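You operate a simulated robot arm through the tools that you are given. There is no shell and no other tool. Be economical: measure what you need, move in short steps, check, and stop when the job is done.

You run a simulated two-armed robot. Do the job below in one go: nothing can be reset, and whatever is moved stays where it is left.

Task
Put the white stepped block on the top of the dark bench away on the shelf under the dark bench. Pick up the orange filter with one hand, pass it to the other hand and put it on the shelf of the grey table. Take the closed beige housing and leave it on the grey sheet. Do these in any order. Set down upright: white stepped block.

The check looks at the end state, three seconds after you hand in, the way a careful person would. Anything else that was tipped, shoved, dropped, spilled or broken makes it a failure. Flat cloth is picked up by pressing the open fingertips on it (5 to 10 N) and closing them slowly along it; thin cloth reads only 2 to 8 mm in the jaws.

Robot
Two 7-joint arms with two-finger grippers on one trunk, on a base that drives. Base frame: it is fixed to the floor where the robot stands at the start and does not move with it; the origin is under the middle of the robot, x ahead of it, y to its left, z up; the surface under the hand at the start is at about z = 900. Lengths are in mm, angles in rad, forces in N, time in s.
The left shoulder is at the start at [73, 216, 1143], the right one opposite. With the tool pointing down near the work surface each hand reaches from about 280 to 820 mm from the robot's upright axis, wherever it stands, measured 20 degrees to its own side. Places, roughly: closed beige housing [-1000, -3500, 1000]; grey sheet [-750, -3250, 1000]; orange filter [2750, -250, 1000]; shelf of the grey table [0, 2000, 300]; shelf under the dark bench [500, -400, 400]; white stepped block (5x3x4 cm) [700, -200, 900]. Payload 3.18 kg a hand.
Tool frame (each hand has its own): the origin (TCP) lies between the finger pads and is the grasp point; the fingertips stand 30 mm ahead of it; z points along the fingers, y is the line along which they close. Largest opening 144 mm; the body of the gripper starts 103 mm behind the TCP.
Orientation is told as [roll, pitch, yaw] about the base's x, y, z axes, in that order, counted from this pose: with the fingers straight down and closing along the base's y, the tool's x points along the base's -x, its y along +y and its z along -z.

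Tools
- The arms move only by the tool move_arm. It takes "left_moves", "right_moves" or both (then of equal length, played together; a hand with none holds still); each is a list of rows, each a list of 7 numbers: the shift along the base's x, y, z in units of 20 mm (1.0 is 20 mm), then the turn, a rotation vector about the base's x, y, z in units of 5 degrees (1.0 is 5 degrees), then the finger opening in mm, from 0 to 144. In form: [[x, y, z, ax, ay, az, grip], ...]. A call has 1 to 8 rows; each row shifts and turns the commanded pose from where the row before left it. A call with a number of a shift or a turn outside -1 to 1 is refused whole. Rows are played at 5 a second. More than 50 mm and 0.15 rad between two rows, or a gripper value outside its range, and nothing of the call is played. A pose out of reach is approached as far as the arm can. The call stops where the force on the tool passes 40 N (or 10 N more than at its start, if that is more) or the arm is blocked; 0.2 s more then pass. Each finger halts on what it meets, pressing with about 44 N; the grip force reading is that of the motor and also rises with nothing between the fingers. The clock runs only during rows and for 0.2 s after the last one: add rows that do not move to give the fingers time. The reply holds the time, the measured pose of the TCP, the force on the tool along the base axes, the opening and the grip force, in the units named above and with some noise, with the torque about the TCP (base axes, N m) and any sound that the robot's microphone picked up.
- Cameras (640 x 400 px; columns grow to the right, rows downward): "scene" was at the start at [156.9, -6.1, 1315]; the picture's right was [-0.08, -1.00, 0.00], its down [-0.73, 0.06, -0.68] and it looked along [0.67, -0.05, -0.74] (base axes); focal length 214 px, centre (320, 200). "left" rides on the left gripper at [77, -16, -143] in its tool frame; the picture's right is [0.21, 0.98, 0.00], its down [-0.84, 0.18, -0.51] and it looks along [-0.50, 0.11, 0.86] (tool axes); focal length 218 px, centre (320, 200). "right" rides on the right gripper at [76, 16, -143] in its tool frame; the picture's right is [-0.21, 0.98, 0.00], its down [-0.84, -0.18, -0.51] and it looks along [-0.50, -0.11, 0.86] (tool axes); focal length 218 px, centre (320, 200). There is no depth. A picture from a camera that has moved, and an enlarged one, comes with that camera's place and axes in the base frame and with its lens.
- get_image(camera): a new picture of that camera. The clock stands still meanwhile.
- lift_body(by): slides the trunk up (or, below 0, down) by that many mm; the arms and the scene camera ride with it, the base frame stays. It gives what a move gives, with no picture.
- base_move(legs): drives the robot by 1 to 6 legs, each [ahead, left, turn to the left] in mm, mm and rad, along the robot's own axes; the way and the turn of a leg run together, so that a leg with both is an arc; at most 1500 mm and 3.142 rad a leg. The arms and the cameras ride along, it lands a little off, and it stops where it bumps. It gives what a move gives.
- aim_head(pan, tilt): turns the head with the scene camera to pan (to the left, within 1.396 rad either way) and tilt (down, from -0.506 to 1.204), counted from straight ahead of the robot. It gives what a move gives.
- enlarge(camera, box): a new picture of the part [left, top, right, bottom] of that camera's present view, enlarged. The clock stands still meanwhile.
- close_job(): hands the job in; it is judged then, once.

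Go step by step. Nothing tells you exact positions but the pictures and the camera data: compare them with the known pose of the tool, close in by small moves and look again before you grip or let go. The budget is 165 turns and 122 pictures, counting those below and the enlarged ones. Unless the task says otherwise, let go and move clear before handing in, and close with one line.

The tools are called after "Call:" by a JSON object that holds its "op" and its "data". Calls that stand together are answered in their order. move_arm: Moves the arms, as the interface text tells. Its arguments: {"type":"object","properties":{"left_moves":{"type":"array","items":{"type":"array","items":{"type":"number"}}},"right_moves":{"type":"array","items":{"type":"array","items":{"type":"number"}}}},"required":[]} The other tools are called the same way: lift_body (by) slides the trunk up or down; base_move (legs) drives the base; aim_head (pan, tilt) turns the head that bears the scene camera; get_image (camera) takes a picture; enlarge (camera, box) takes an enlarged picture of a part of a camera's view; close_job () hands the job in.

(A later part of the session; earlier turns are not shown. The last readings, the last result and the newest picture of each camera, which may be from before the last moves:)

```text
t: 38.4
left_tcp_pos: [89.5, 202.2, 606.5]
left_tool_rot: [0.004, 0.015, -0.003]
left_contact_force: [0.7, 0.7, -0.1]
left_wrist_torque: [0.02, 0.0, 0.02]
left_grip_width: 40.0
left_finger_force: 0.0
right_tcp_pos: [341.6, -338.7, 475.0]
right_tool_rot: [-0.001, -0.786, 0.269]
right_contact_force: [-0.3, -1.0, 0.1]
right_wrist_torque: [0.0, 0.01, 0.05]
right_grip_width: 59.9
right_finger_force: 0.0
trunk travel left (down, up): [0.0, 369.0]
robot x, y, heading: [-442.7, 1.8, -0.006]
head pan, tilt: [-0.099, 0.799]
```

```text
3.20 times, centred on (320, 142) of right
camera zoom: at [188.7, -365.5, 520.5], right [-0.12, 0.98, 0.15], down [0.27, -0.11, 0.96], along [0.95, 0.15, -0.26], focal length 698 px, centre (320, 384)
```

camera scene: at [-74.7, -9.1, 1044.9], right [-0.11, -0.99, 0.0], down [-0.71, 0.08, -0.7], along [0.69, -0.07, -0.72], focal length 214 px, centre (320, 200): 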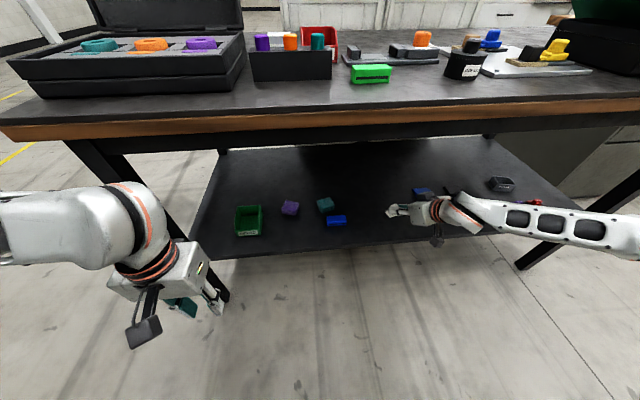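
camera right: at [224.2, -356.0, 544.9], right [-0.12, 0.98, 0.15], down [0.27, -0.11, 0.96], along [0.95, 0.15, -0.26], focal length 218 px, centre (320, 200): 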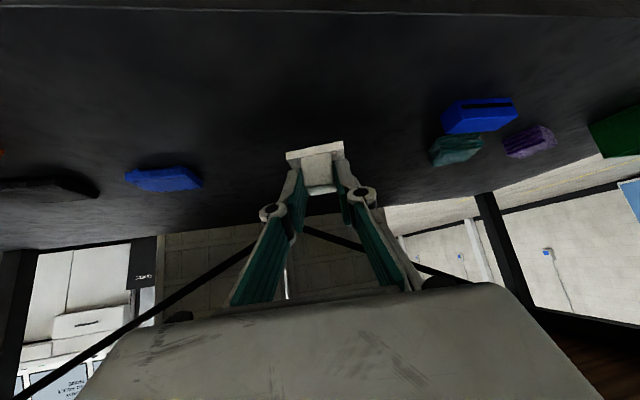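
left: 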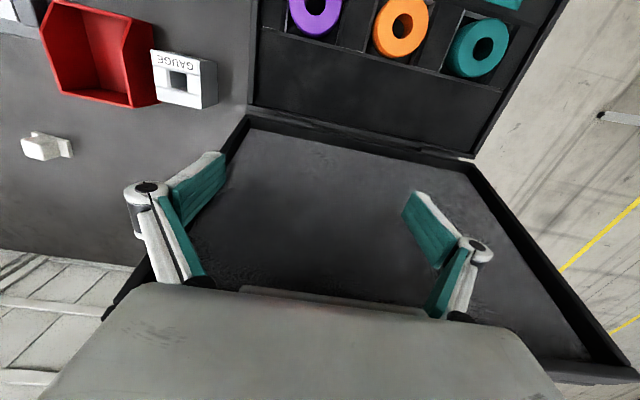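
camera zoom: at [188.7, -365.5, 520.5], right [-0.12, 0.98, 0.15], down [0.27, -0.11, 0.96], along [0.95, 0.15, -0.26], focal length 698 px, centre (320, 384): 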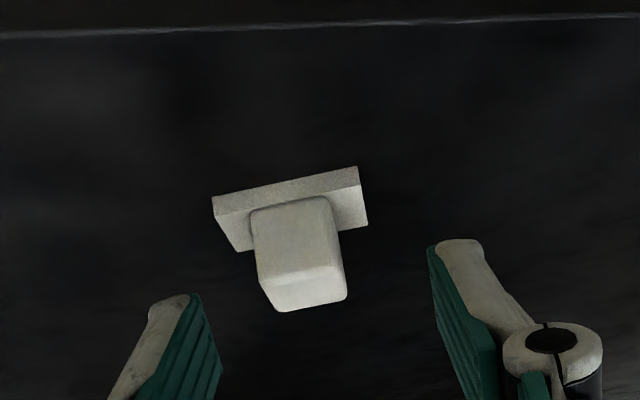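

The block stands upright on the shelf. I'll back away, raise the trunk and look around.

Call:
{"op": "base_move", "data": {"legs": [[-500, 0, 0]]}}

Call:
{"op": "lift_body", "data": {"by": 225}}

Call:
{"op": "aim_head", "data": {"pan": 0.9, "tilt": 0.35}}

Call:
{"op": "get_image", "data": {"camera": "scene"}}

Call:
{"op": "aim_head", "data": {"pan": -0.9, "tilt": 0.35}}

Call:
{"op": "get_image", "data": {"camera": "scene"}}

Call:
{"op": "aim_head", "data": {"pan": 0, "tilt": 0.3}}

Call:
{"op": "get_image", "data": {"camera": "scene"}}

```text
t: 41.3
left_tcp_pos: [-409.3, 205.7, 607.3]
left_tool_rot: [0.004, 0.014, -0.002]
left_contact_force: [0.2, 0.4, -0.2]
left_wrist_torque: [0.0, -0.01, -0.02]
left_grip_width: 40.0
left_finger_force: 0.0
right_tcp_pos: [-155.7, -336.1, 475.2]
right_tool_rot: [0.0, -0.788, 0.269]
right_contact_force: [-0.5, -0.1, 0.4]
right_wrist_torque: [0.01, 0.03, 0.01]
right_grip_width: 60.1
right_finger_force: 0.1
trunk travel left (down, up): [0.0, 369.0]
robot x, y, heading: [-944.0, 1.1, -0.004]
head pan, tilt: [-0.099, 0.799]
```

```text
t: 43.7
left_tcp_pos: [-409.5, 205.1, 831.6]
left_tool_rot: [0.003, 0.015, -0.002]
left_contact_force: [-0.3, -0.6, -0.4]
left_wrist_torque: [0.01, 0.04, 0.01]
left_grip_width: 40.1
left_finger_force: 0.2
right_tcp_pos: [-155.8, -335.6, 698.4]
right_tool_rot: [0.001, -0.785, 0.27]
right_contact_force: [0.5, -0.5, -0.1]
right_wrist_torque: [-0.01, 0.0, 0.0]
right_grip_width: 59.8
right_finger_force: 0.0
trunk travel left (down, up): [-225.0, 144.0]
robot x, y, heading: [-946.2, 4.3, -0.003]
head pan, tilt: [-0.099, 0.799]
```

```text
t: 45.0
left_tcp_pos: [-410.3, 206.8, 831.3]
left_tool_rot: [0.003, 0.014, -0.004]
left_contact_force: [0.0, 0.0, 0.3]
left_wrist_torque: [0.01, -0.01, 0.02]
left_grip_width: 40.3
left_finger_force: 0.0
right_tcp_pos: [-154.7, -335.6, 698.8]
right_tool_rot: [-0.001, -0.787, 0.269]
right_contact_force: [0.4, -0.1, 0.1]
right_wrist_torque: [-0.01, -0.03, 0.0]
right_grip_width: 60.1
right_finger_force: 0.1
trunk travel left (down, up): [-225.0, 144.0]
robot x, y, heading: [-943.1, 1.6, -0.004]
head pan, tilt: [0.901, 0.351]
```

```text
94 pictures are left
camera scene: at [-808.7, 76.2, 1356.9], right [0.78, -0.62, 0.0], down [-0.21, -0.27, -0.94], along [0.59, 0.73, -0.34], focal length 214 px, centre (320, 200)
```

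scene: 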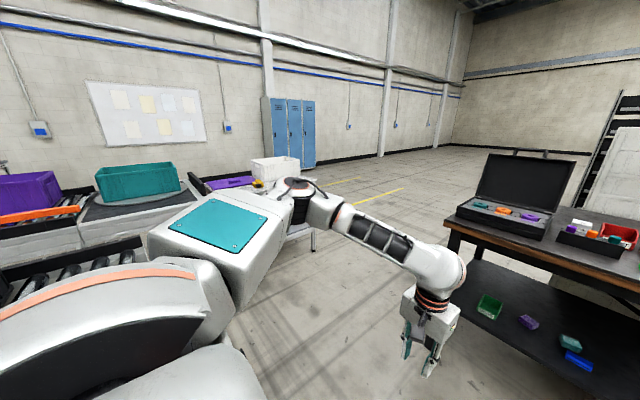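

```text
t: 46.8
left_tcp_pos: [-410.0, 206.5, 832.0]
left_tool_rot: [0.004, 0.015, -0.002]
left_contact_force: [0.6, 0.1, -1.2]
left_wrist_torque: [-0.02, -0.05, -0.04]
left_grip_width: 39.9
left_finger_force: 0.0
right_tcp_pos: [-155.8, -335.8, 697.9]
right_tool_rot: [0.001, -0.789, 0.271]
right_contact_force: [0.7, -0.3, 0.4]
right_wrist_torque: [0.01, -0.01, -0.02]
right_grip_width: 59.9
right_finger_force: 0.2
trunk travel left (down, up): [-225.0, 144.0]
robot x, y, heading: [-942.0, 7.9, 0.001]
head pan, tilt: [-0.901, 0.351]
```

```text
93 pictures are left
camera scene: at [-809.3, -69.6, 1356.9], right [-0.79, -0.62, 0.0], down [-0.21, 0.27, -0.94], along [0.58, -0.74, -0.34], focal length 214 px, centre (320, 200)
```

scene: 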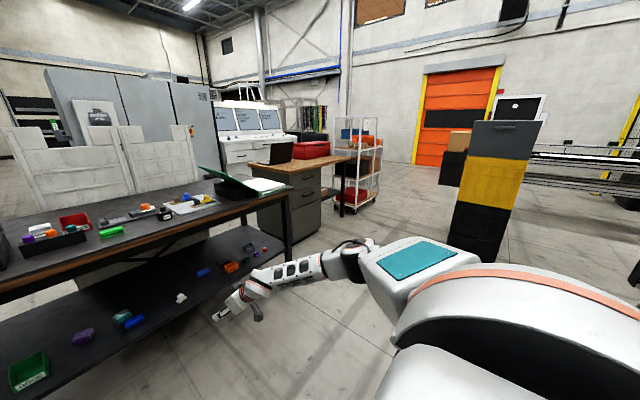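

```text
t: 48.0
left_tcp_pos: [-409.7, 206.6, 831.1]
left_tool_rot: [0.001, 0.015, -0.001]
left_contact_force: [0.8, -0.5, -0.5]
left_wrist_torque: [0.05, -0.01, 0.0]
left_grip_width: 39.9
left_finger_force: 0.1
right_tcp_pos: [-154.8, -335.3, 699.9]
right_tool_rot: [0.0, -0.786, 0.27]
right_contact_force: [0.3, 0.4, -0.7]
right_wrist_torque: [-0.01, 0.05, 0.0]
right_grip_width: 60.1
right_finger_force: 0.1
trunk travel left (down, up): [-225.0, 144.0]
robot x, y, heading: [-947.8, 5.3, -0.001]
head pan, tilt: [0.0, 0.3]
```

```text
92 pictures are left
camera scene: at [-773.5, 3.1, 1361.6], right [-0.01, -1.0, 0.0], down [-0.3, 0.0, -0.96], along [0.96, 0.0, -0.3], focal length 214 px, centre (320, 200)
```

scene: 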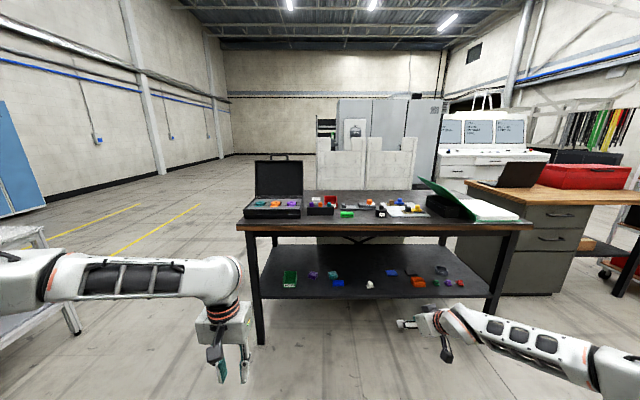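

The bench is clear with the block standing on its shelf. The filter lies beyond the white partition, and there's a corridor left of the bench. I'll tuck the arms first, then look left.

Call:
{"op": "move_arm", "data": {"left_moves": [[0, 0, 1, 0, 0, 0, 100], [0, 0, 1, 0, 0, 0, 100], [0, 0, 1, 0, 0, 0, 100], [0, 0, 1, 0, 0, 0, 100], [0, 0, 1, 0, 0, 0, 100], [0, 0, 1, 0, 0, 0, 100], [0, 0, 1, 0, 0, 0, 100], [0, 0, 1, 0, 0, 0, 100]], "right_moves": [[-0.9, 0.3, 1, 0, 1, -0.4, 60], [-0.9, 0.3, 1, 0, 1, -0.4, 80], [-0.9, 0.3, 1, 0, 1, -0.4, 100], [-0.9, 0.3, 1, 0, 1, -0.4, 100], [-0.9, 0.3, 1, 0, 1, -0.4, 100], [-0.9, 0.3, 1, 0, 1, -0.4, 100], [-0.9, 0.3, 1, 0, 1, -0.4, 100], [-0.9, 0.3, 1, 0, 1, -0.4, 100]]}}

Call:
{"op": "move_arm", "data": {"left_moves": [[0, 0, 1, 0, 0, 0, 100], [0, 0, 1, 0, 0, 0, 100], [0, 0, 1, 0, 0, 0, 100], [0, 0, 1, 0, 0, 0, 100], [0, 0, 1, 0, 0, 0, 100], [0, 0, 1, 0, 0, 0, 100], [0, 0, 1, 0, 0, 0, 100], [0, 0, 0, 0, 0, 0, 100]], "right_moves": [[-0.9, 0.3, 1, 0, 1, 0, 100], [-0.9, 0, 1, 0, 0, 0, 100], [-0.9, 0, 1, 0, 0, 0, 100], [-0.9, 0, 1, 0, 0, 0, 100], [-0.9, 0, 1, 0, 0, 0, 100], [-0.9, 0, 1, 0, 0, 0, 100], [0, 0, 1, 0, 0, 0, 100], [0, 0, 1, 0, 0, 0, 100]]}}

Call:
{"op": "aim_head", "data": {"pan": 1.39, "tilt": 0.45}}

Call:
{"op": "get_image", "data": {"camera": "scene"}}

```text
t: 49.8
left_tcp_pos: [-410.2, 206.7, 993.9]
left_tool_rot: [0.003, 0.014, 0.0]
left_contact_force: [-0.6, -0.2, 0.6]
left_wrist_torque: [-0.01, -0.02, 0.01]
left_grip_width: 99.9
left_finger_force: 0.1
right_tcp_pos: [-299.7, -286.5, 860.1]
right_tool_rot: [0.08, -0.093, -0.058]
right_contact_force: [0.0, 0.2, 0.4]
right_wrist_torque: [0.01, -0.04, -0.02]
right_grip_width: 99.9
right_finger_force: 0.0
trunk travel left (down, up): [-225.0, 144.0]
robot x, y, heading: [-943.3, 4.6, -0.002]
head pan, tilt: [0.0, 0.3]
```

```text
t: 51.5
left_tcp_pos: [-410.2, 206.3, 1132.0]
left_tool_rot: [0.003, 0.017, -0.001]
left_contact_force: [-0.1, -0.1, 0.3]
left_wrist_torque: [0.01, -0.04, 0.02]
left_grip_width: 100.3
left_finger_force: 0.0
right_tcp_pos: [-407.2, -281.6, 1018.5]
right_tool_rot: [0.074, -0.008, -0.058]
right_contact_force: [0.0, -0.7, -0.5]
right_wrist_torque: [-0.03, -0.01, 0.0]
right_grip_width: 99.9
right_finger_force: 0.1
trunk travel left (down, up): [-225.0, 144.0]
robot x, y, heading: [-943.6, 5.2, -0.006]
head pan, tilt: [0.0, 0.3]
```

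```text
t: 53.1
left_tcp_pos: [-409.9, 205.5, 1133.1]
left_tool_rot: [0.003, 0.016, 0.001]
left_contact_force: [0.3, 0.3, -0.8]
left_wrist_torque: [-0.01, -0.01, 0.01]
left_grip_width: 100.0
left_finger_force: 0.1
right_tcp_pos: [-407.7, -280.9, 1018.6]
right_tool_rot: [0.076, -0.009, -0.058]
right_contact_force: [-0.3, -1.2, 1.2]
right_wrist_torque: [-0.02, -0.04, 0.02]
right_grip_width: 100.2
right_finger_force: 0.0
trunk travel left (down, up): [-225.0, 144.0]
robot x, y, heading: [-942.3, 1.8, -0.007]
head pan, tilt: [1.389, 0.45]
```

```text
91 pictures are left
camera scene: at [-849.8, 93.9, 1347.7], right [0.98, -0.19, 0.0], down [-0.08, -0.43, -0.9], along [0.17, 0.88, -0.44], focal length 214 px, centre (320, 200)
```

scene: 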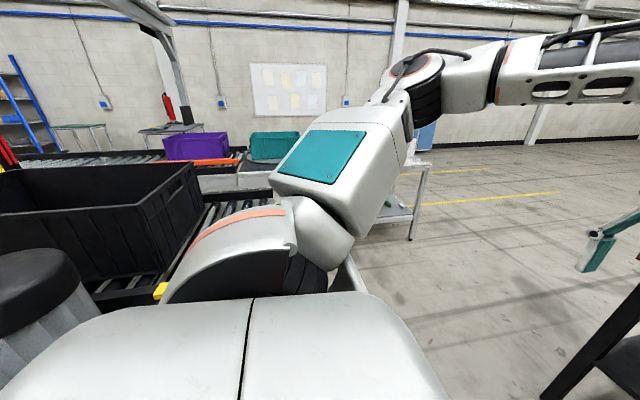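

Conveyor is close on my left-back, so I'll go forward first, then strafe left into the corridor with hands raised.

Call:
{"op": "lift_body", "data": {"by": 140}}

Call:
{"op": "base_move", "data": {"legs": [[720, 0, 0], [0, 1080, 0]]}}

Call:
{"op": "aim_head", "data": {"pan": 1.0, "tilt": 0.6}}

Call:
{"op": "get_image", "data": {"camera": "scene"}}

Call:
{"op": "aim_head", "data": {"pan": -0.4, "tilt": 0.3}}

Call:
{"op": "get_image", "data": {"camera": "scene"}}

```text
t: 54.8
left_tcp_pos: [-409.5, 205.2, 1271.6]
left_tool_rot: [0.004, 0.016, -0.002]
left_contact_force: [0.3, 0.6, -0.3]
left_wrist_torque: [0.01, 0.0, 0.02]
left_grip_width: 100.0
left_finger_force: 0.0
right_tcp_pos: [-408.4, -280.6, 1159.6]
right_tool_rot: [0.075, -0.008, -0.057]
right_contact_force: [0.1, 0.3, 0.1]
right_wrist_torque: [-0.02, 0.01, 0.02]
right_grip_width: 100.0
right_finger_force: 0.1
trunk travel left (down, up): [-365.0, 4.0]
robot x, y, heading: [-941.2, 1.2, -0.0]
head pan, tilt: [1.389, 0.45]
```

```text
t: 68.1
left_tcp_pos: [323.8, 1281.9, 1272.0]
left_tool_rot: [0.004, 0.017, -0.012]
left_contact_force: [0.4, -0.7, -0.1]
left_wrist_torque: [0.01, -0.01, 0.01]
left_grip_width: 100.1
left_finger_force: 0.1
right_tcp_pos: [322.0, 795.8, 1159.1]
right_tool_rot: [0.074, -0.009, -0.07]
right_contact_force: [0.1, 0.2, 0.0]
right_wrist_torque: [-0.04, -0.03, 0.0]
right_grip_width: 99.8
right_finger_force: 0.0
trunk travel left (down, up): [-365.0, 4.0]
robot x, y, heading: [-211.3, 1082.0, -0.014]
head pan, tilt: [1.389, 0.45]
```

```text
t: 69.0
left_tcp_pos: [323.5, 1282.1, 1271.8]
left_tool_rot: [0.004, 0.017, -0.011]
left_contact_force: [-0.3, -0.1, 0.1]
left_wrist_torque: [0.01, 0.0, 0.01]
left_grip_width: 99.8
left_finger_force: 0.1
right_tcp_pos: [322.9, 794.2, 1159.7]
right_tool_rot: [0.075, -0.008, -0.068]
right_contact_force: [0.1, 1.1, -0.4]
right_wrist_torque: [0.01, -0.04, 0.01]
right_grip_width: 99.8
right_finger_force: 0.0
trunk travel left (down, up): [-365.0, 4.0]
robot x, y, heading: [-206.1, 1082.7, -0.013]
head pan, tilt: [1.0, 0.6]
```

```text
90 pictures are left
camera scene: at [-122.1, 1158.1, 1476.2], right [0.83, -0.55, 0.0], down [-0.31, -0.47, -0.83], along [0.46, 0.69, -0.56], focal length 214 px, centre (320, 200)
```

scene: 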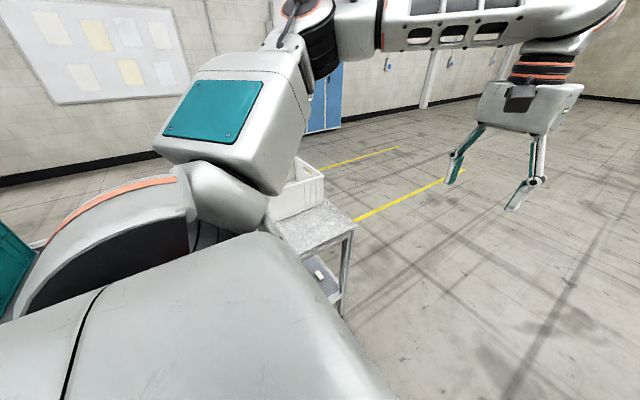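

```text
t: 70.5
left_tcp_pos: [324.0, 1280.5, 1272.2]
left_tool_rot: [0.003, 0.016, -0.013]
left_contact_force: [0.3, 0.5, 0.2]
left_wrist_torque: [-0.01, -0.02, 0.01]
left_grip_width: 100.1
left_finger_force: 0.0
right_tcp_pos: [321.8, 794.8, 1158.6]
right_tool_rot: [0.075, -0.01, -0.068]
right_contact_force: [-0.3, 0.9, -0.3]
right_wrist_torque: [0.01, -0.02, 0.01]
right_grip_width: 99.8
right_finger_force: 0.1
trunk travel left (down, up): [-365.0, 4.0]
robot x, y, heading: [-211.1, 1082.6, -0.011]
head pan, tilt: [-0.4, 0.3]
```

```text
89 pictures are left
camera scene: at [-85.4, 1046.9, 1503.6], right [-0.4, -0.92, 0.0], down [-0.27, 0.12, -0.96], along [0.87, -0.38, -0.3], focal length 214 px, centre (320, 200)
```

scene: 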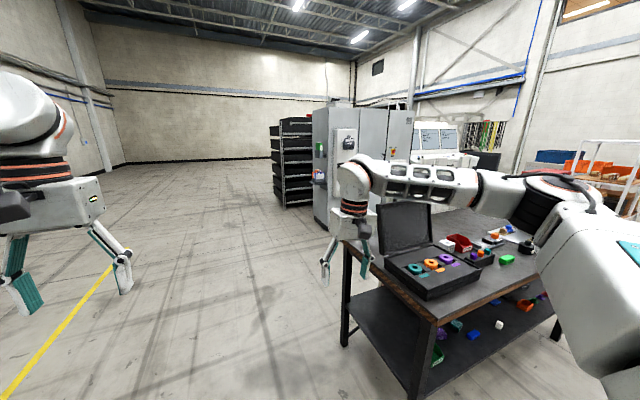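

The corridor is clear ahead. I'll go forward past the bench and look at the cabinet area.

Call:
{"op": "base_move", "data": {"legs": [[1400, 0, 0]]}}

Call:
{"op": "aim_head", "data": {"pan": -0.7, "tilt": 0.4}}

Call:
{"op": "get_image", "data": {"camera": "scene"}}

```text
t: 77.5
left_tcp_pos: [1723.2, 1244.9, 1271.6]
left_tool_rot: [0.003, 0.016, -0.023]
left_contact_force: [0.3, 0.1, 0.7]
left_wrist_torque: [-0.01, -0.04, 0.01]
left_grip_width: 100.0
left_finger_force: 0.1
right_tcp_pos: [1714.9, 758.1, 1159.6]
right_tool_rot: [0.075, -0.008, -0.081]
right_contact_force: [-0.7, -0.5, 0.6]
right_wrist_torque: [-0.03, -0.02, -0.05]
right_grip_width: 99.9
right_finger_force: 0.1
trunk travel left (down, up): [-365.0, 4.0]
robot x, y, heading: [1184.4, 1059.5, -0.026]
head pan, tilt: [-0.4, 0.3]
```

```text
t: 78.3
left_tcp_pos: [1723.1, 1245.0, 1271.3]
left_tool_rot: [0.002, 0.015, -0.026]
left_contact_force: [-0.1, -0.1, 0.3]
left_wrist_torque: [0.01, 0.0, -0.01]
left_grip_width: 99.7
left_finger_force: 0.0
right_tcp_pos: [1713.4, 759.1, 1160.1]
right_tool_rot: [0.075, -0.01, -0.079]
right_contact_force: [-0.7, -0.7, -0.4]
right_wrist_torque: [0.0, -0.01, 0.01]
right_grip_width: 99.8
right_finger_force: 0.1
trunk travel left (down, up): [-365.0, 4.0]
robot x, y, heading: [1181.8, 1056.0, -0.029]
head pan, tilt: [-0.7, 0.4]
```

```text
88 pictures are left
camera scene: at [1294.6, 993.6, 1494.4], right [-0.66, -0.75, 0.0], down [-0.29, 0.26, -0.92], along [0.69, -0.61, -0.39], focal length 214 px, centre (320, 200)
```

scene: 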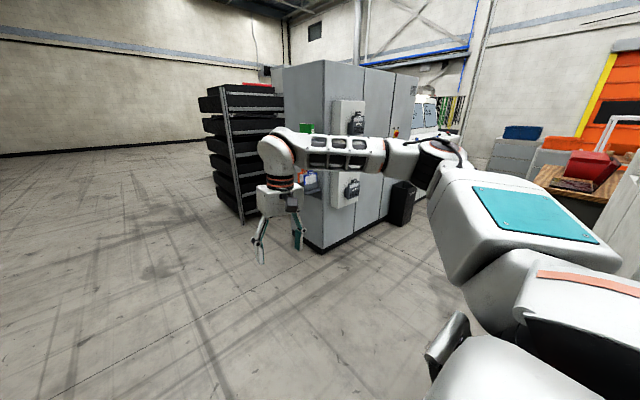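

The filter's expected direction falls on the cabinet's near end, partly hidden by my arm. I'll turn to face it.

Call:
{"op": "base_move", "data": {"legs": [[0, 0, -0.7]]}}

Call:
{"op": "aim_head", "data": {"pan": 0, "tilt": 0.3}}

Call:
{"op": "get_image", "data": {"camera": "scene"}}

```text
t: 80.5
left_tcp_pos: [1720.3, 859.2, 1273.6]
left_tool_rot: [0.004, 0.015, -0.714]
left_contact_force: [-0.3, -0.4, 0.4]
left_wrist_torque: [0.0, 0.01, 0.0]
left_grip_width: 99.9
left_finger_force: 0.2
right_tcp_pos: [1404.2, 489.1, 1159.8]
right_tool_rot: [0.076, -0.01, -0.771]
right_contact_force: [0.3, -0.1, -0.3]
right_wrist_torque: [0.02, -0.04, 0.0]
right_grip_width: 100.2
right_finger_force: 0.1
trunk travel left (down, up): [-365.0, 4.0]
robot x, y, heading: [1179.3, 1055.2, -0.72]
head pan, tilt: [-0.7, 0.4]
```

```text
t: 81.6
left_tcp_pos: [1721.5, 859.8, 1272.1]
left_tool_rot: [0.002, 0.014, -0.714]
left_contact_force: [0.0, -0.4, 0.3]
left_wrist_torque: [-0.03, 0.02, 0.02]
left_grip_width: 99.7
left_finger_force: 0.0
right_tcp_pos: [1403.6, 489.3, 1160.1]
right_tool_rot: [0.074, -0.012, -0.77]
right_contact_force: [0.6, 0.4, 0.2]
right_wrist_torque: [0.02, 0.01, -0.01]
right_grip_width: 100.2
right_finger_force: 0.0
trunk travel left (down, up): [-365.0, 4.0]
robot x, y, heading: [1180.9, 1058.1, -0.721]
head pan, tilt: [0.0, 0.3]
```

```text
87 pictures are left
camera scene: at [1285.8, 968.0, 1503.6], right [-0.66, -0.75, 0.0], down [-0.22, 0.19, -0.96], along [0.72, -0.63, -0.3], focal length 214 px, centre (320, 200)
```

scene: 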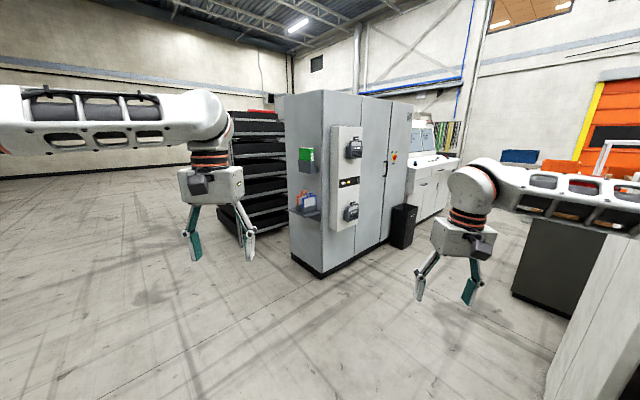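

Call:
{"op": "enlarge", "data": {"camera": "scene", "box": [270, 120, 400, 230]}}

```text
3.64 times, centred on (335, 175) of scene
camera zoom: at [1285.8, 968.0, 1503.6], right [-0.66, -0.75, 0.0], down [-0.22, 0.19, -0.96], along [0.72, -0.63, -0.3], focal length 780 px, centre (266, 291)
```

zoom: 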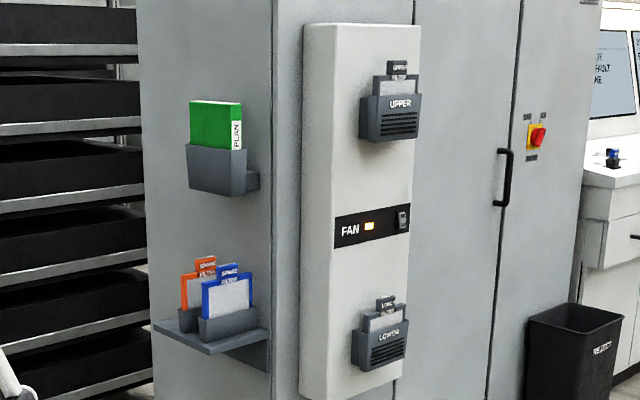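

The orange filter is a panel with a "SPARE" tab in a holder on a ledge on the cabinet's side face (y≈-320), near (2940, -240, 880). I'll face that side from +y.

Call:
{"op": "base_move", "data": {"legs": [[0, 0, -0.85], [0, 1400, 0], [0, 350, 0]]}}

Call:
{"op": "aim_head", "data": {"pan": 0, "tilt": 0.5}}

Call:
{"op": "get_image", "data": {"camera": "scene"}}

```text
t: 99.4
left_tcp_pos: [3120.9, 510.6, 1272.4]
left_tool_rot: [0.004, 0.015, -1.583]
left_contact_force: [0.1, -0.2, -0.1]
left_wrist_torque: [0.0, 0.0, -0.04]
left_grip_width: 100.1
left_finger_force: 0.1
right_tcp_pos: [2633.3, 511.7, 1159.1]
right_tool_rot: [0.075, -0.01, -1.638]
right_contact_force: [-0.8, -0.8, 0.2]
right_wrist_torque: [0.0, 0.01, 0.0]
right_grip_width: 99.9
right_finger_force: 0.1
trunk travel left (down, up): [-365.0, 4.0]
robot x, y, heading: [2925.2, 1046.5, -1.585]
head pan, tilt: [0.0, 0.3]
```

```text
t: 100.1
left_tcp_pos: [3119.8, 509.8, 1272.9]
left_tool_rot: [0.005, 0.017, -1.582]
left_contact_force: [-0.5, 0.4, 0.5]
left_wrist_torque: [0.01, -0.01, 0.0]
left_grip_width: 99.8
left_finger_force: 0.1
right_tcp_pos: [2633.5, 513.4, 1160.7]
right_tool_rot: [0.076, -0.01, -1.639]
right_contact_force: [0.2, -0.5, -0.1]
right_wrist_torque: [0.03, 0.0, -0.05]
right_grip_width: 99.7
right_finger_force: 0.1
trunk travel left (down, up): [-365.0, 4.0]
robot x, y, heading: [2922.7, 1047.6, -1.584]
head pan, tilt: [0.0, 0.499]
```

```text
85 pictures are left
camera scene: at [2923.4, 915.0, 1485.3], right [-1.0, 0.01, 0.0], down [0.01, 0.48, -0.88], along [-0.01, -0.88, -0.48], focal length 214 px, centre (320, 200)
```

scene: 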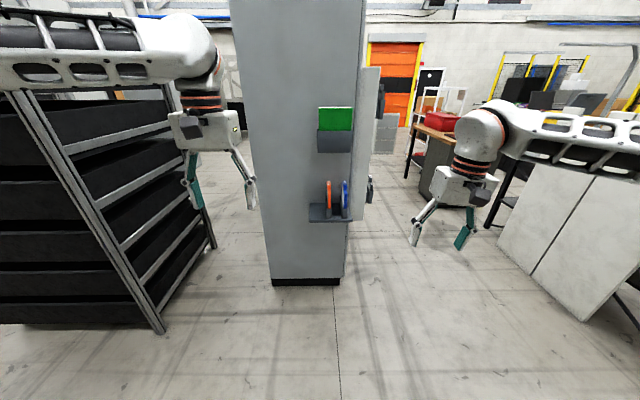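

The filters stand edge-on from here, orange on the left. Zooming in.

Call:
{"op": "enlarge", "data": {"camera": "scene", "box": [290, 165, 380, 230]}}

```text
6.15 times, centred on (335, 198) of scene
camera zoom: at [2923.4, 915.0, 1485.3], right [-1.0, 0.01, 0.0], down [0.01, 0.48, -0.88], along [-0.01, -0.88, -0.48], focal length 1320 px, centre (228, 215)
```

zoom: 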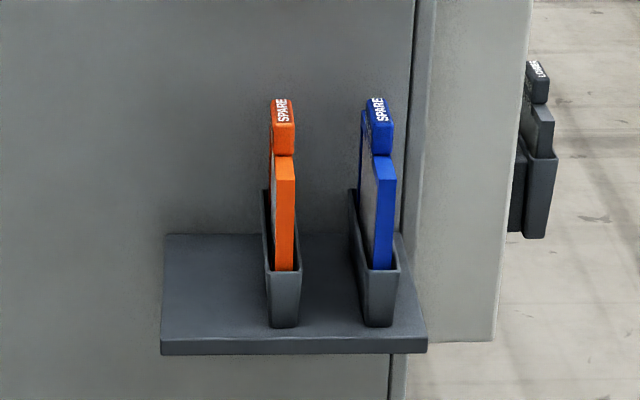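

The filter's plate is perpendicular to x, about 20 mm thick, with its tab near x≈2857 and z≈950. I'll line up the left hand with it, with the trunk at normal height.

Call:
{"op": "lift_body", "data": {"by": -100}}

Call:
{"op": "base_move", "data": {"legs": [[0, -265, 0.01], [560, 0, 0]]}}

Call:
{"op": "aim_head", "data": {"pan": 0.2, "tilt": 0.8}}

Call:
{"op": "get_image", "data": {"camera": "scene"}}

Call:
{"op": "get_image", "data": {"camera": "left"}}

```text
t: 101.5
left_tcp_pos: [3119.9, 509.2, 1173.7]
left_tool_rot: [0.003, 0.013, -1.583]
left_contact_force: [0.2, 0.0, 0.0]
left_wrist_torque: [-0.01, -0.01, 0.01]
left_grip_width: 99.9
left_finger_force: 0.0
right_tcp_pos: [2634.3, 513.1, 1060.4]
right_tool_rot: [0.074, -0.011, -1.639]
right_contact_force: [-0.2, -0.5, 0.1]
right_wrist_torque: [-0.02, 0.0, 0.02]
right_grip_width: 100.1
right_finger_force: 0.2
trunk travel left (down, up): [-265.0, 104.0]
robot x, y, heading: [2927.5, 1044.6, -1.58]
head pan, tilt: [0.0, 0.499]
```

```text
t: 107.2
left_tcp_pos: [2858.4, -47.0, 1172.6]
left_tool_rot: [0.004, 0.016, -1.571]
left_contact_force: [-0.4, -0.5, -0.2]
left_wrist_torque: [0.02, 0.0, -0.02]
left_grip_width: 99.9
left_finger_force: 0.0
right_tcp_pos: [2372.1, -49.4, 1060.2]
right_tool_rot: [0.074, -0.009, -1.627]
right_contact_force: [-0.3, -1.3, 0.3]
right_wrist_torque: [0.04, 0.0, -0.02]
right_grip_width: 99.9
right_finger_force: 0.0
trunk travel left (down, up): [-265.0, 104.0]
robot x, y, heading: [2658.4, 487.9, -1.575]
head pan, tilt: [0.0, 0.499]
```

```text
t: 108.0
left_tcp_pos: [2859.1, -46.0, 1172.0]
left_tool_rot: [0.003, 0.012, -1.571]
left_contact_force: [0.3, -0.2, 0.4]
left_wrist_torque: [-0.02, -0.02, -0.01]
left_grip_width: 100.0
left_finger_force: 0.1
right_tcp_pos: [2372.4, -49.6, 1058.5]
right_tool_rot: [0.075, -0.009, -1.627]
right_contact_force: [0.0, 0.5, -0.5]
right_wrist_torque: [0.0, 0.0, 0.02]
right_grip_width: 100.0
right_finger_force: 0.0
trunk travel left (down, up): [-265.0, 104.0]
robot x, y, heading: [2658.0, 488.2, -1.57]
head pan, tilt: [0.201, 0.799]
```

```text
83 pictures are left
camera scene: at [2673.2, 354.5, 1358.7], right [-0.98, -0.2, 0.0], down [-0.14, 0.7, -0.7], along [0.14, -0.68, -0.72], focal length 214 px, centre (320, 200)
```

scene: 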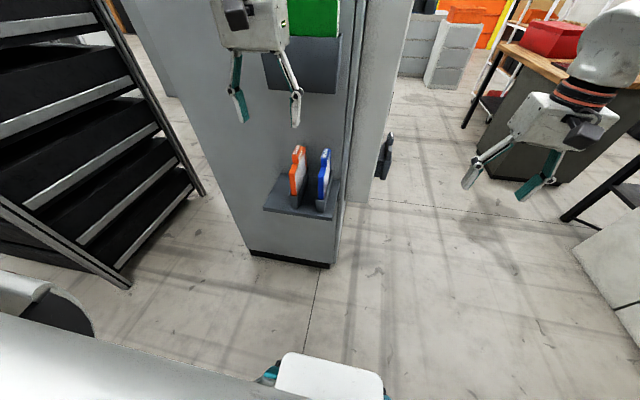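

```text
82 pictures are left
camera left: at [2842.7, 28.6, 1316.6], right [0.98, 0.21, 0.01], down [0.18, -0.85, 0.5], along [0.11, -0.48, -0.87], focal length 218 px, centre (320, 200)
```

left: 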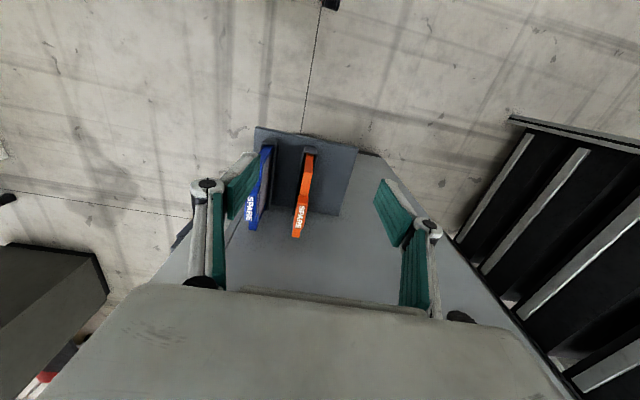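

The tab is at about (2858, -212, 950) with a document pocket above z≈1120. I'll come in tilted 35° to stay under it.

Call:
{"op": "move_arm", "data": {"left_moves": [[0, -0.7, -0.9, -1, 0, 0, 60], [0, -0.7, -0.9, -1, 0, 0, 60], [0, -0.7, -0.9, -1, 0, 0, 60], [0, -0.7, -0.9, -1, 0, 0, 60], [0, -0.7, -0.9, -1, 0, 0, 60], [0, -0.7, -0.9, -1, 0, 0, 60], [0, -0.7, -0.9, -1, 0, 0, 60], [0, 0, 0, 0, 0, 0, 60]]}}

Call:
{"op": "get_image", "data": {"camera": "left"}}

Call:
{"op": "enlarge", "data": {"camera": "scene", "box": [230, 80, 390, 220]}}

```text
t: 109.8
left_tcp_pos: [2858.4, -144.7, 1046.1]
left_tool_rot: [0.003, -0.595, -1.57]
left_contact_force: [-0.1, 0.2, 0.1]
left_wrist_torque: [-0.03, -0.03, -0.01]
left_grip_width: 59.9
left_finger_force: 0.1
right_tcp_pos: [2370.9, -49.7, 1059.8]
right_tool_rot: [0.074, -0.009, -1.626]
right_contact_force: [0.0, -0.3, 0.5]
right_wrist_torque: [0.0, 0.03, 0.03]
right_grip_width: 99.8
right_finger_force: 0.0
trunk travel left (down, up): [-265.0, 104.0]
robot x, y, heading: [2659.5, 486.5, -1.575]
head pan, tilt: [0.201, 0.799]
```

```text
81 pictures are left
camera left: at [2842.5, -0.3, 1121.2], right [0.98, 0.17, -0.11], down [0.18, -0.41, 0.89], along [0.11, -0.89, -0.43], focal length 218 px, centre (320, 200)
```

left: 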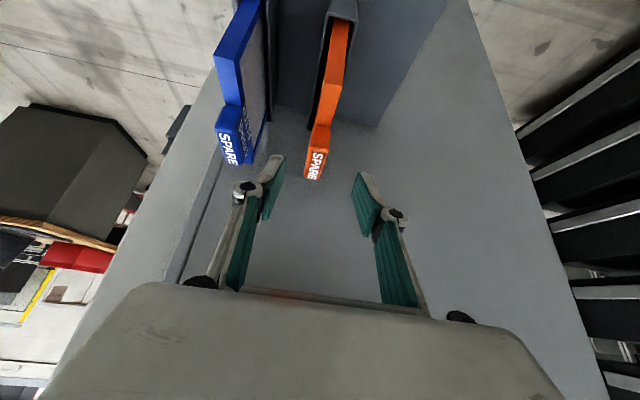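

```text
2.86 times, centred on (310, 150) of scene
camera zoom: at [2673.0, 354.8, 1358.7], right [-0.98, -0.2, 0.0], down [-0.14, 0.7, -0.7], along [0.14, -0.68, -0.72], focal length 613 px, centre (349, 343)
```

zoom: 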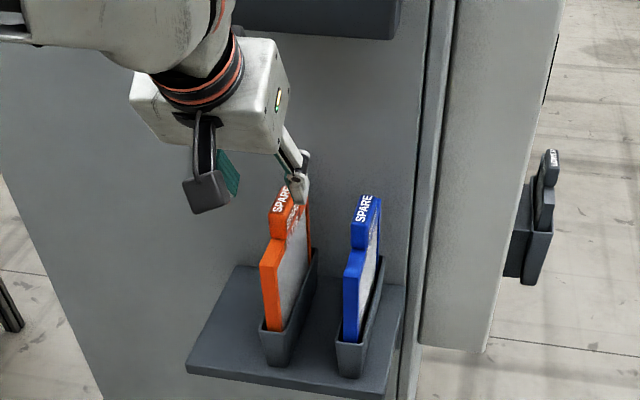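

On line. Going in 4/5 of the way, then check.

Call:
{"op": "move_arm", "data": {"left_moves": [[0, -0.67, -0.91, 0, 0, 0, 60], [0, -0.67, -0.91, 0, 0, 0, 60], [0, -0.67, -0.91, 0, 0, 0, 60], [0, -0.67, -0.91, 0, 0, 0, 60], [0, 0, 0, 0, 0, 0, 60]]}}

Call:
{"op": "enlarge", "data": {"camera": "left", "box": [200, 60, 440, 240]}}

Call:
{"op": "enlarge", "data": {"camera": "scene", "box": [250, 90, 350, 200]}}

```text
t: 111.0
left_tcp_pos: [2858.3, -198.4, 973.8]
left_tool_rot: [0.005, -0.597, -1.572]
left_contact_force: [-0.7, 0.2, 0.6]
left_wrist_torque: [0.03, -0.01, 0.0]
left_grip_width: 59.8
left_finger_force: 0.0
right_tcp_pos: [2370.6, -48.7, 1058.9]
right_tool_rot: [0.076, -0.009, -1.627]
right_contact_force: [0.7, -0.1, -0.1]
right_wrist_torque: [0.0, -0.01, 0.0]
right_grip_width: 99.5
right_finger_force: 0.0
trunk travel left (down, up): [-265.0, 104.0]
robot x, y, heading: [2655.5, 489.3, -1.568]
head pan, tilt: [0.201, 0.799]
```

```text
2.22 times, centred on (320, 150) of left
camera zoom: at [2842.5, -54.2, 1048.9], right [0.98, 0.17, -0.11], down [0.18, -0.41, 0.89], along [0.11, -0.89, -0.43], focal length 485 px, centre (320, 311)
```

zoom: 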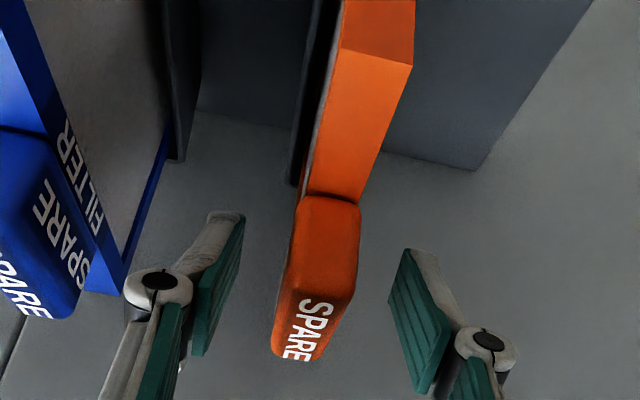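

```text
3.64 times, centred on (300, 145) of scene
camera zoom: at [2673.2, 354.9, 1358.7], right [-0.98, -0.2, 0.0], down [-0.14, 0.7, -0.7], along [0.14, -0.68, -0.72], focal length 780 px, centre (393, 400)
```

zoom: 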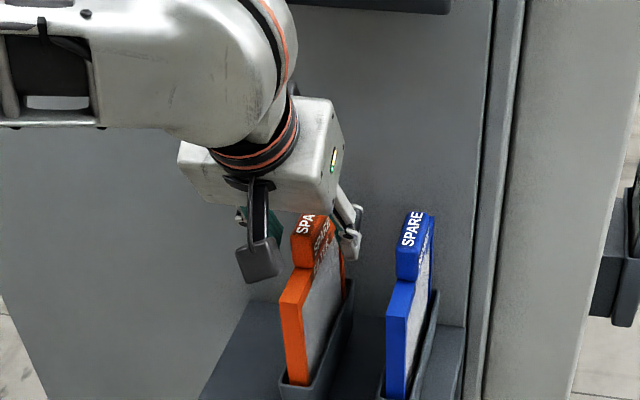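

Tab is between the fingers. Advance 22 mm more and close.

Call:
{"op": "move_arm", "data": {"left_moves": [[0, -0.3, -0.45, 0, 0, 0, 60], [0, -0.3, -0.45, 0, 0, 0, 60], [0, 0, 0, 0, 0, 0, 45], [0, 0, 0, 0, 0, 0, 35], [0, 0, 0, 0, 0, 0, 25], [0, 0, 0, 0, 0, 0, 15], [0, 0, 0, 0, 0, 0, 10], [0, 0, 0, 0, 0, 0, 10]]}}

Call:
{"op": "enlarge", "data": {"camera": "left", "box": [200, 60, 440, 240]}}

```text
t: 112.8
left_tcp_pos: [2858.2, -210.1, 954.6]
left_tool_rot: [0.006, -0.596, -1.572]
left_contact_force: [-1.3, -0.1, -0.3]
left_wrist_torque: [-0.01, 0.09, -0.04]
left_grip_width: 17.5
left_finger_force: 44.0
right_tcp_pos: [2371.9, -48.7, 1059.3]
right_tool_rot: [0.076, -0.007, -1.626]
right_contact_force: [0.1, 0.5, 0.4]
right_wrist_torque: [0.0, -0.01, 0.0]
right_grip_width: 99.9
right_finger_force: 0.0
trunk travel left (down, up): [-265.0, 104.0]
robot x, y, heading: [2657.1, 489.0, -1.576]
head pan, tilt: [0.201, 0.799]
```

```text
2.22 times, centred on (320, 150) of left
camera zoom: at [2842.3, -66.7, 1031.1], right [0.98, 0.17, -0.11], down [0.18, -0.41, 0.89], along [0.11, -0.89, -0.43], focal length 485 px, centre (320, 311)
```

zoom: 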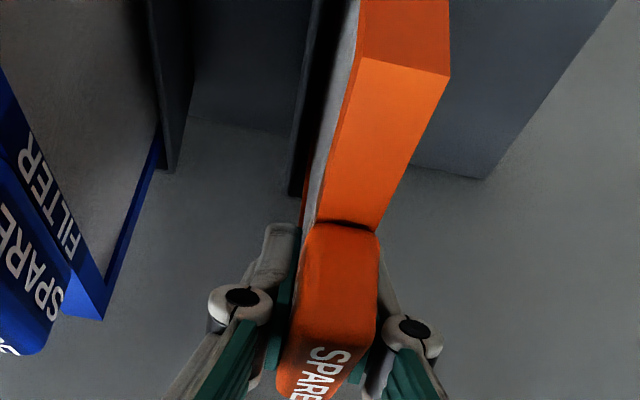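

Gripped at 17.5 mm. Lifting straight up out of the holder.

Call:
{"op": "move_arm", "data": {"left_moves": [[0, 0, 0.5, 0, 0, 0, 8], [0, 0, 0.7, 0, 0, 0, 8], [0, 0, 0.8, 0, 0, 0, 8], [0, 0, 0.8, 0, 0, 0, 8], [0, 0, 0.8, 0, 0, 0, 8], [0, 0, 0.8, 0, 0, 0, 8], [0, 0, 0.6, 0, 0, 0, 8], [0, 0, 0, 0, 0, 0, 8]]}}

Call:
{"op": "get_image", "data": {"camera": "scene"}}

Call:
{"op": "get_image", "data": {"camera": "left"}}

```text
t: 114.6
left_tcp_pos: [2858.8, -209.8, 1056.3]
left_tool_rot: [0.005, -0.597, -1.573]
left_contact_force: [0.3, -0.8, -0.3]
left_wrist_torque: [-0.01, 0.0, -0.01]
left_grip_width: 17.5
left_finger_force: 43.6
right_tcp_pos: [2372.0, -49.7, 1058.9]
right_tool_rot: [0.076, -0.008, -1.626]
right_contact_force: [0.5, -0.9, -0.2]
right_wrist_torque: [0.01, 0.0, 0.02]
right_grip_width: 99.7
right_finger_force: 0.2
trunk travel left (down, up): [-265.0, 104.0]
robot x, y, heading: [2657.8, 489.1, -1.575]
head pan, tilt: [0.201, 0.799]
```

```text
76 pictures are left
camera scene: at [2673.3, 354.3, 1358.5], right [-0.98, -0.2, 0.0], down [-0.14, 0.7, -0.7], along [0.14, -0.68, -0.72], focal length 214 px, centre (320, 200)
```

scene: 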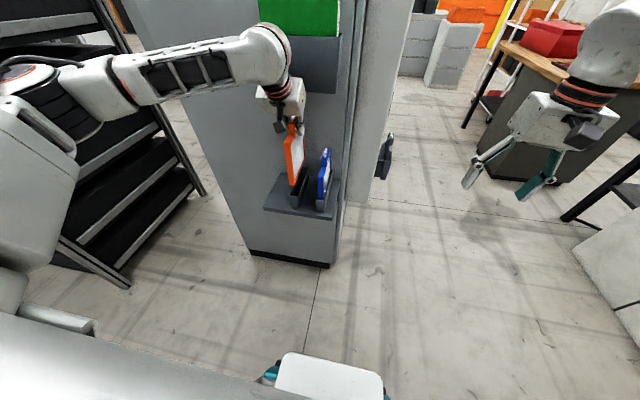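

```text
75 pictures are left
camera left: at [2842.6, -66.6, 1130.9], right [0.98, 0.17, -0.11], down [0.18, -0.41, 0.89], along [0.11, -0.89, -0.43], focal length 218 px, centre (320, 200)
```

left: 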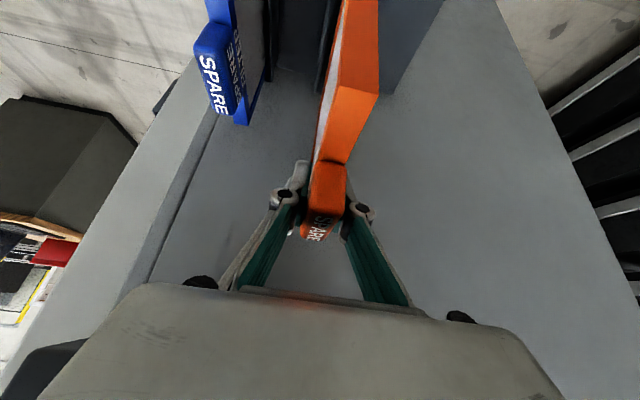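

Call:
{"op": "enlarge", "data": {"camera": "scene", "box": [240, 80, 360, 230]}}

```text
2.67 times, centred on (300, 155) of scene
camera zoom: at [2673.3, 354.3, 1358.5], right [-0.98, -0.2, 0.0], down [-0.14, 0.7, -0.7], along [0.14, -0.68, -0.72], focal length 572 px, centre (373, 320)
```

zoom: 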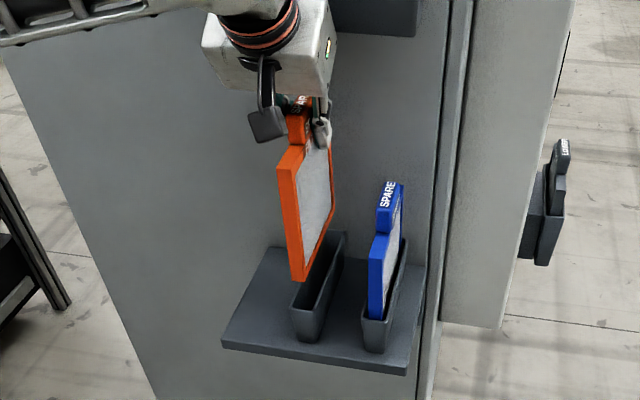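

Clear of the holder's front lip. I'll pull it slightly up and toward me, then back the base away.

Call:
{"op": "move_arm", "data": {"left_moves": [[0, 0.5, 0.5, 0, 0, 0, 8], [0, 1, 0.3, 0, 0, 0, 8], [0, 1, 0.2, 0, 0, 0, 8], [0, 0, 0, 0, 0, 0, 8]]}}

Call:
{"op": "base_move", "data": {"legs": [[-650, 0, 0]]}}

Call:
{"op": "get_image", "data": {"camera": "scene"}}

```text
t: 115.6
left_tcp_pos: [2859.9, -160.4, 1075.2]
left_tool_rot: [0.005, -0.597, -1.574]
left_contact_force: [0.3, -0.7, -0.2]
left_wrist_torque: [-0.01, 0.0, 0.0]
left_grip_width: 17.6
left_finger_force: 44.1
right_tcp_pos: [2370.6, -50.2, 1059.1]
right_tool_rot: [0.075, -0.009, -1.627]
right_contact_force: [0.1, 0.0, -0.4]
right_wrist_torque: [0.03, -0.02, 0.0]
right_grip_width: 99.6
right_finger_force: 0.1
trunk travel left (down, up): [-265.0, 104.0]
robot x, y, heading: [2650.9, 491.1, -1.574]
head pan, tilt: [0.201, 0.799]
```

```text
t: 119.2
left_tcp_pos: [2860.8, 480.6, 1075.5]
left_tool_rot: [0.006, -0.597, -1.572]
left_contact_force: [0.4, -0.3, 0.3]
left_wrist_torque: [-0.04, 0.0, 0.0]
left_grip_width: 17.7
left_finger_force: 44.4
right_tcp_pos: [2374.4, 592.9, 1060.2]
right_tool_rot: [0.076, -0.01, -1.63]
right_contact_force: [0.9, -0.3, -0.8]
right_wrist_torque: [-0.02, 0.03, -0.02]
right_grip_width: 100.0
right_finger_force: 0.0
trunk travel left (down, up): [-265.0, 104.0]
robot x, y, heading: [2657.3, 1129.9, -1.575]
head pan, tilt: [0.201, 0.799]
```

```text
73 pictures are left
camera scene: at [2675.7, 996.7, 1358.6], right [-0.98, -0.19, 0.0], down [-0.14, 0.7, -0.7], along [0.14, -0.68, -0.72], focal length 214 px, centre (320, 200)
```

scene: 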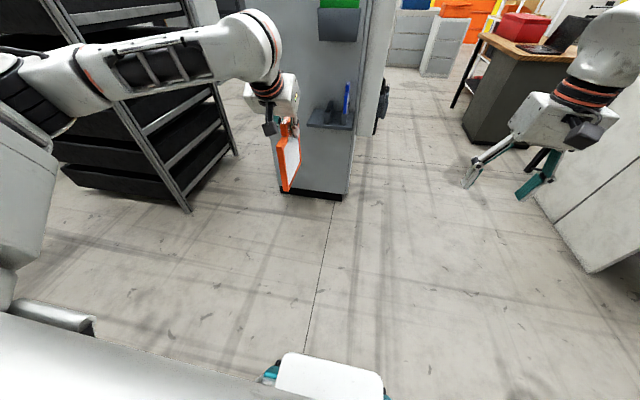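

The filter is held clear. I'll turn to face -x (toward the grey table's end) in the open area and do the handover there.

Call:
{"op": "base_move", "data": {"legs": [[0, 0, -1.567], [0, -850, 0]]}}

Call:
{"op": "aim_head", "data": {"pan": 0, "tilt": 0.45}}

Call:
{"op": "get_image", "data": {"camera": "scene"}}

```text
t: 130.9
left_tcp_pos: [2018.8, 1782.9, 1076.6]
left_tool_rot: [0.005, -0.596, 3.138]
left_contact_force: [0.0, -0.4, -0.3]
left_wrist_torque: [0.0, -0.01, 0.03]
left_grip_width: 17.6
left_finger_force: 44.0
right_tcp_pos: [2131.8, 2269.1, 1059.7]
right_tool_rot: [0.075, -0.008, 3.082]
right_contact_force: [0.2, -0.7, 0.0]
right_wrist_torque: [0.02, 0.0, 0.0]
right_grip_width: 100.0
right_finger_force: 0.0
trunk travel left (down, up): [-265.0, 104.0]
robot x, y, heading: [2665.4, 1981.1, 3.133]
head pan, tilt: [0.201, 0.799]
```

```text
t: 131.7
left_tcp_pos: [2019.7, 1783.0, 1075.7]
left_tool_rot: [0.005, -0.595, 3.139]
left_contact_force: [0.5, -0.4, -1.1]
left_wrist_torque: [0.02, 0.02, 0.0]
left_grip_width: 17.6
left_finger_force: 43.7
right_tcp_pos: [2133.2, 2268.9, 1060.2]
right_tool_rot: [0.076, -0.008, 3.079]
right_contact_force: [0.2, 1.0, -0.6]
right_wrist_torque: [0.03, -0.01, 0.02]
right_grip_width: 99.8
right_finger_force: 0.0
trunk travel left (down, up): [-265.0, 104.0]
robot x, y, heading: [2671.3, 1984.6, 3.131]
head pan, tilt: [0.0, 0.45]
```

```text
72 pictures are left
camera scene: at [2523.4, 1983.4, 1388.9], right [0.01, 1.0, 0.0], down [0.44, 0.0, -0.9], along [-0.9, 0.01, -0.44], focal length 214 px, centre (320, 200)
```

scene: 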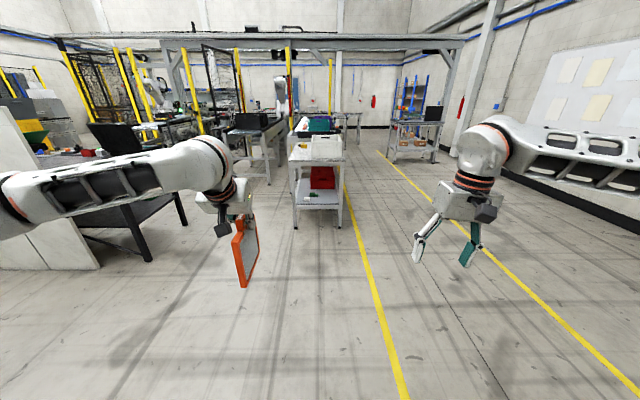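

The grey table is ahead, end-on, with a lower shelf. Zooming in on it.

Call:
{"op": "enlarge", "data": {"camera": "scene", "box": [270, 130, 370, 240]}}

```text
3.64 times, centred on (320, 185) of scene
camera zoom: at [2523.4, 1983.4, 1388.9], right [0.01, 1.0, 0.0], down [0.44, 0.0, -0.9], along [-0.9, 0.01, -0.44], focal length 780 px, centre (320, 254)
```

zoom: 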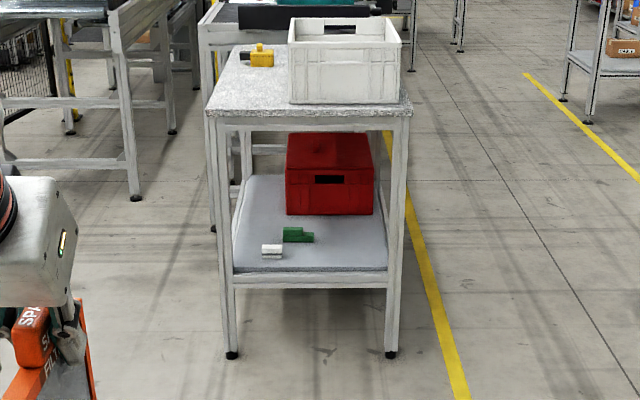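

The shelf's free area is around (300, 2080, 290), between the bin and the green/white parts. For the handover I'll turn the left hand's fingers to point right and the right hand's to point left, both tilted.

Call:
{"op": "move_arm", "data": {"left_moves": [[0.15, 0.44, 0.1, 0, 0, -1, 8], [0.15, 0.44, 0.1, 0, 0, -1, 8], [0.15, 0.44, 0.1, 0, 0, -1, 8], [0.15, 0.44, 0.1, 0, 0, -1, 8], [0.15, 0.44, 0.1, 0, 0, -1, 8], [0.15, 0.44, 0.1, 0, 0, -1, 8], [0.15, 0.44, 0.1, 0, 0, -1, 8], [0.15, 0.44, 0.1, 0, 0, -1, 8]], "right_moves": [[0, 0.3, 0, 0, 1, 0, 100], [0, 0.3, 0, 0, 1, 0, 100], [0, 0.3, 0, 0, 1, 0, 100], [0, 0.3, 0, 0, 1, 0, 100], [0, 0, 0, 0, 1, 0, 100], [0, 0, 0, 0, 1, 0, 100], [0, 0, 0, 0, 1, 0, 100], [0, 0, 0, 0, 1, 0, 100]]}}

Call:
{"op": "move_arm", "data": {"left_moves": [[0.15, 0.44, 0.1, 0, 0, -1, 8], [0.15, 0.44, 0.1, 0, 0, -1, 8], [0.15, 0.44, 0.1, 0, 0, -1, 8], [0.15, 0.44, 0.1, 0, 0, -1, 8], [0.15, 0.44, 0.1, 0, 0, -1, 8], [0.15, 0.44, 0.1, 0, 0, -1, 8], [0.15, 0.44, 0.1, 0, 0, -1, 8], [0.15, 0.44, 0.1, 0, 0, -1, 8]], "right_moves": [[0, 0, 0, 0, 1, 0, 100], [0, 0, 0, 0, 0, 1, 100], [0, 0, 0, 0, 0, 1, 100], [0, 0, 0, 0, 0, 1, 100], [0, 0, 0, 0, 0, 1, 100], [0, 0, 0, 0, 0, 1, 100], [0, 0, 0, 0, 0, 1, 100], [0, 0, 0, 0, 0, 1, 100]]}}

Call:
{"op": "aim_head", "data": {"pan": 0, "tilt": 0.7}}

Call:
{"op": "get_image", "data": {"camera": "scene"}}

```text
t: 133.5
left_tcp_pos: [2043.5, 1853.8, 1091.1]
left_tool_rot: [0.006, -0.595, 2.438]
left_contact_force: [0.3, -0.6, -0.9]
left_wrist_torque: [0.0, -0.01, 0.0]
left_grip_width: 17.6
left_finger_force: 44.1
right_tcp_pos: [2131.9, 2294.1, 1059.4]
right_tool_rot: [0.127, -0.706, 3.062]
right_contact_force: [-0.5, -0.9, 0.4]
right_wrist_torque: [0.01, 0.0, 0.0]
right_grip_width: 99.8
right_finger_force: 0.0
trunk travel left (down, up): [-265.0, 104.0]
robot x, y, heading: [2667.3, 1981.1, 3.134]
head pan, tilt: [0.0, 0.45]
```

```text
t: 135.3
left_tcp_pos: [2066.9, 1922.8, 1108.0]
left_tool_rot: [0.004, -0.595, 1.74]
left_contact_force: [0.6, 0.1, -0.7]
left_wrist_torque: [-0.02, 0.02, -0.01]
left_grip_width: 17.7
left_finger_force: 44.1
right_tcp_pos: [2130.9, 2291.3, 1058.4]
right_tool_rot: [0.134, -0.787, -2.717]
right_contact_force: [0.6, 0.4, 0.4]
right_wrist_torque: [-0.03, -0.03, 0.02]
right_grip_width: 100.0
right_finger_force: 0.1
right hand out of reach, approached as far as the arm can: row 8
trunk travel left (down, up): [-265.0, 104.0]
robot x, y, heading: [2667.8, 1982.2, 3.13]
head pan, tilt: [0.0, 0.45]
```

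```text
t: 136.1
left_tcp_pos: [2067.4, 1922.8, 1107.2]
left_tool_rot: [0.004, -0.594, 1.741]
left_contact_force: [0.2, -0.7, -0.4]
left_wrist_torque: [0.0, 0.01, 0.02]
left_grip_width: 17.6
left_finger_force: 43.8
right_tcp_pos: [2132.7, 2290.4, 1058.1]
right_tool_rot: [0.133, -0.792, -2.72]
right_contact_force: [0.6, -0.4, -0.6]
right_wrist_torque: [0.01, 0.01, -0.01]
right_grip_width: 99.9
right_finger_force: 0.0
trunk travel left (down, up): [-265.0, 104.0]
robot x, y, heading: [2668.6, 1983.6, 3.133]
head pan, tilt: [0.0, 0.7]
```

```text
70 pictures are left
camera scene: at [2530.3, 1983.4, 1366.9], right [0.01, 1.0, 0.0], down [0.64, -0.01, -0.77], along [-0.77, 0.01, -0.64], focal length 214 px, centre (320, 200)
```

scene: 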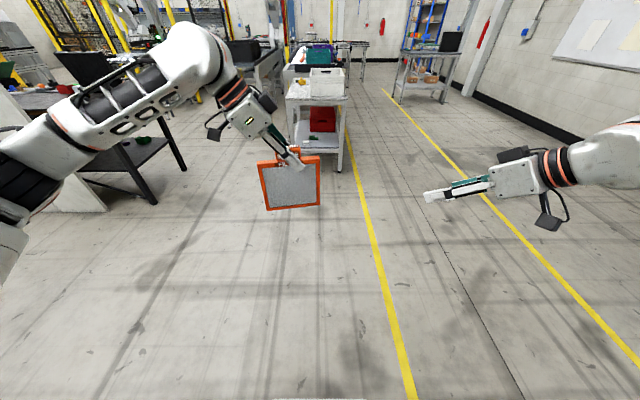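

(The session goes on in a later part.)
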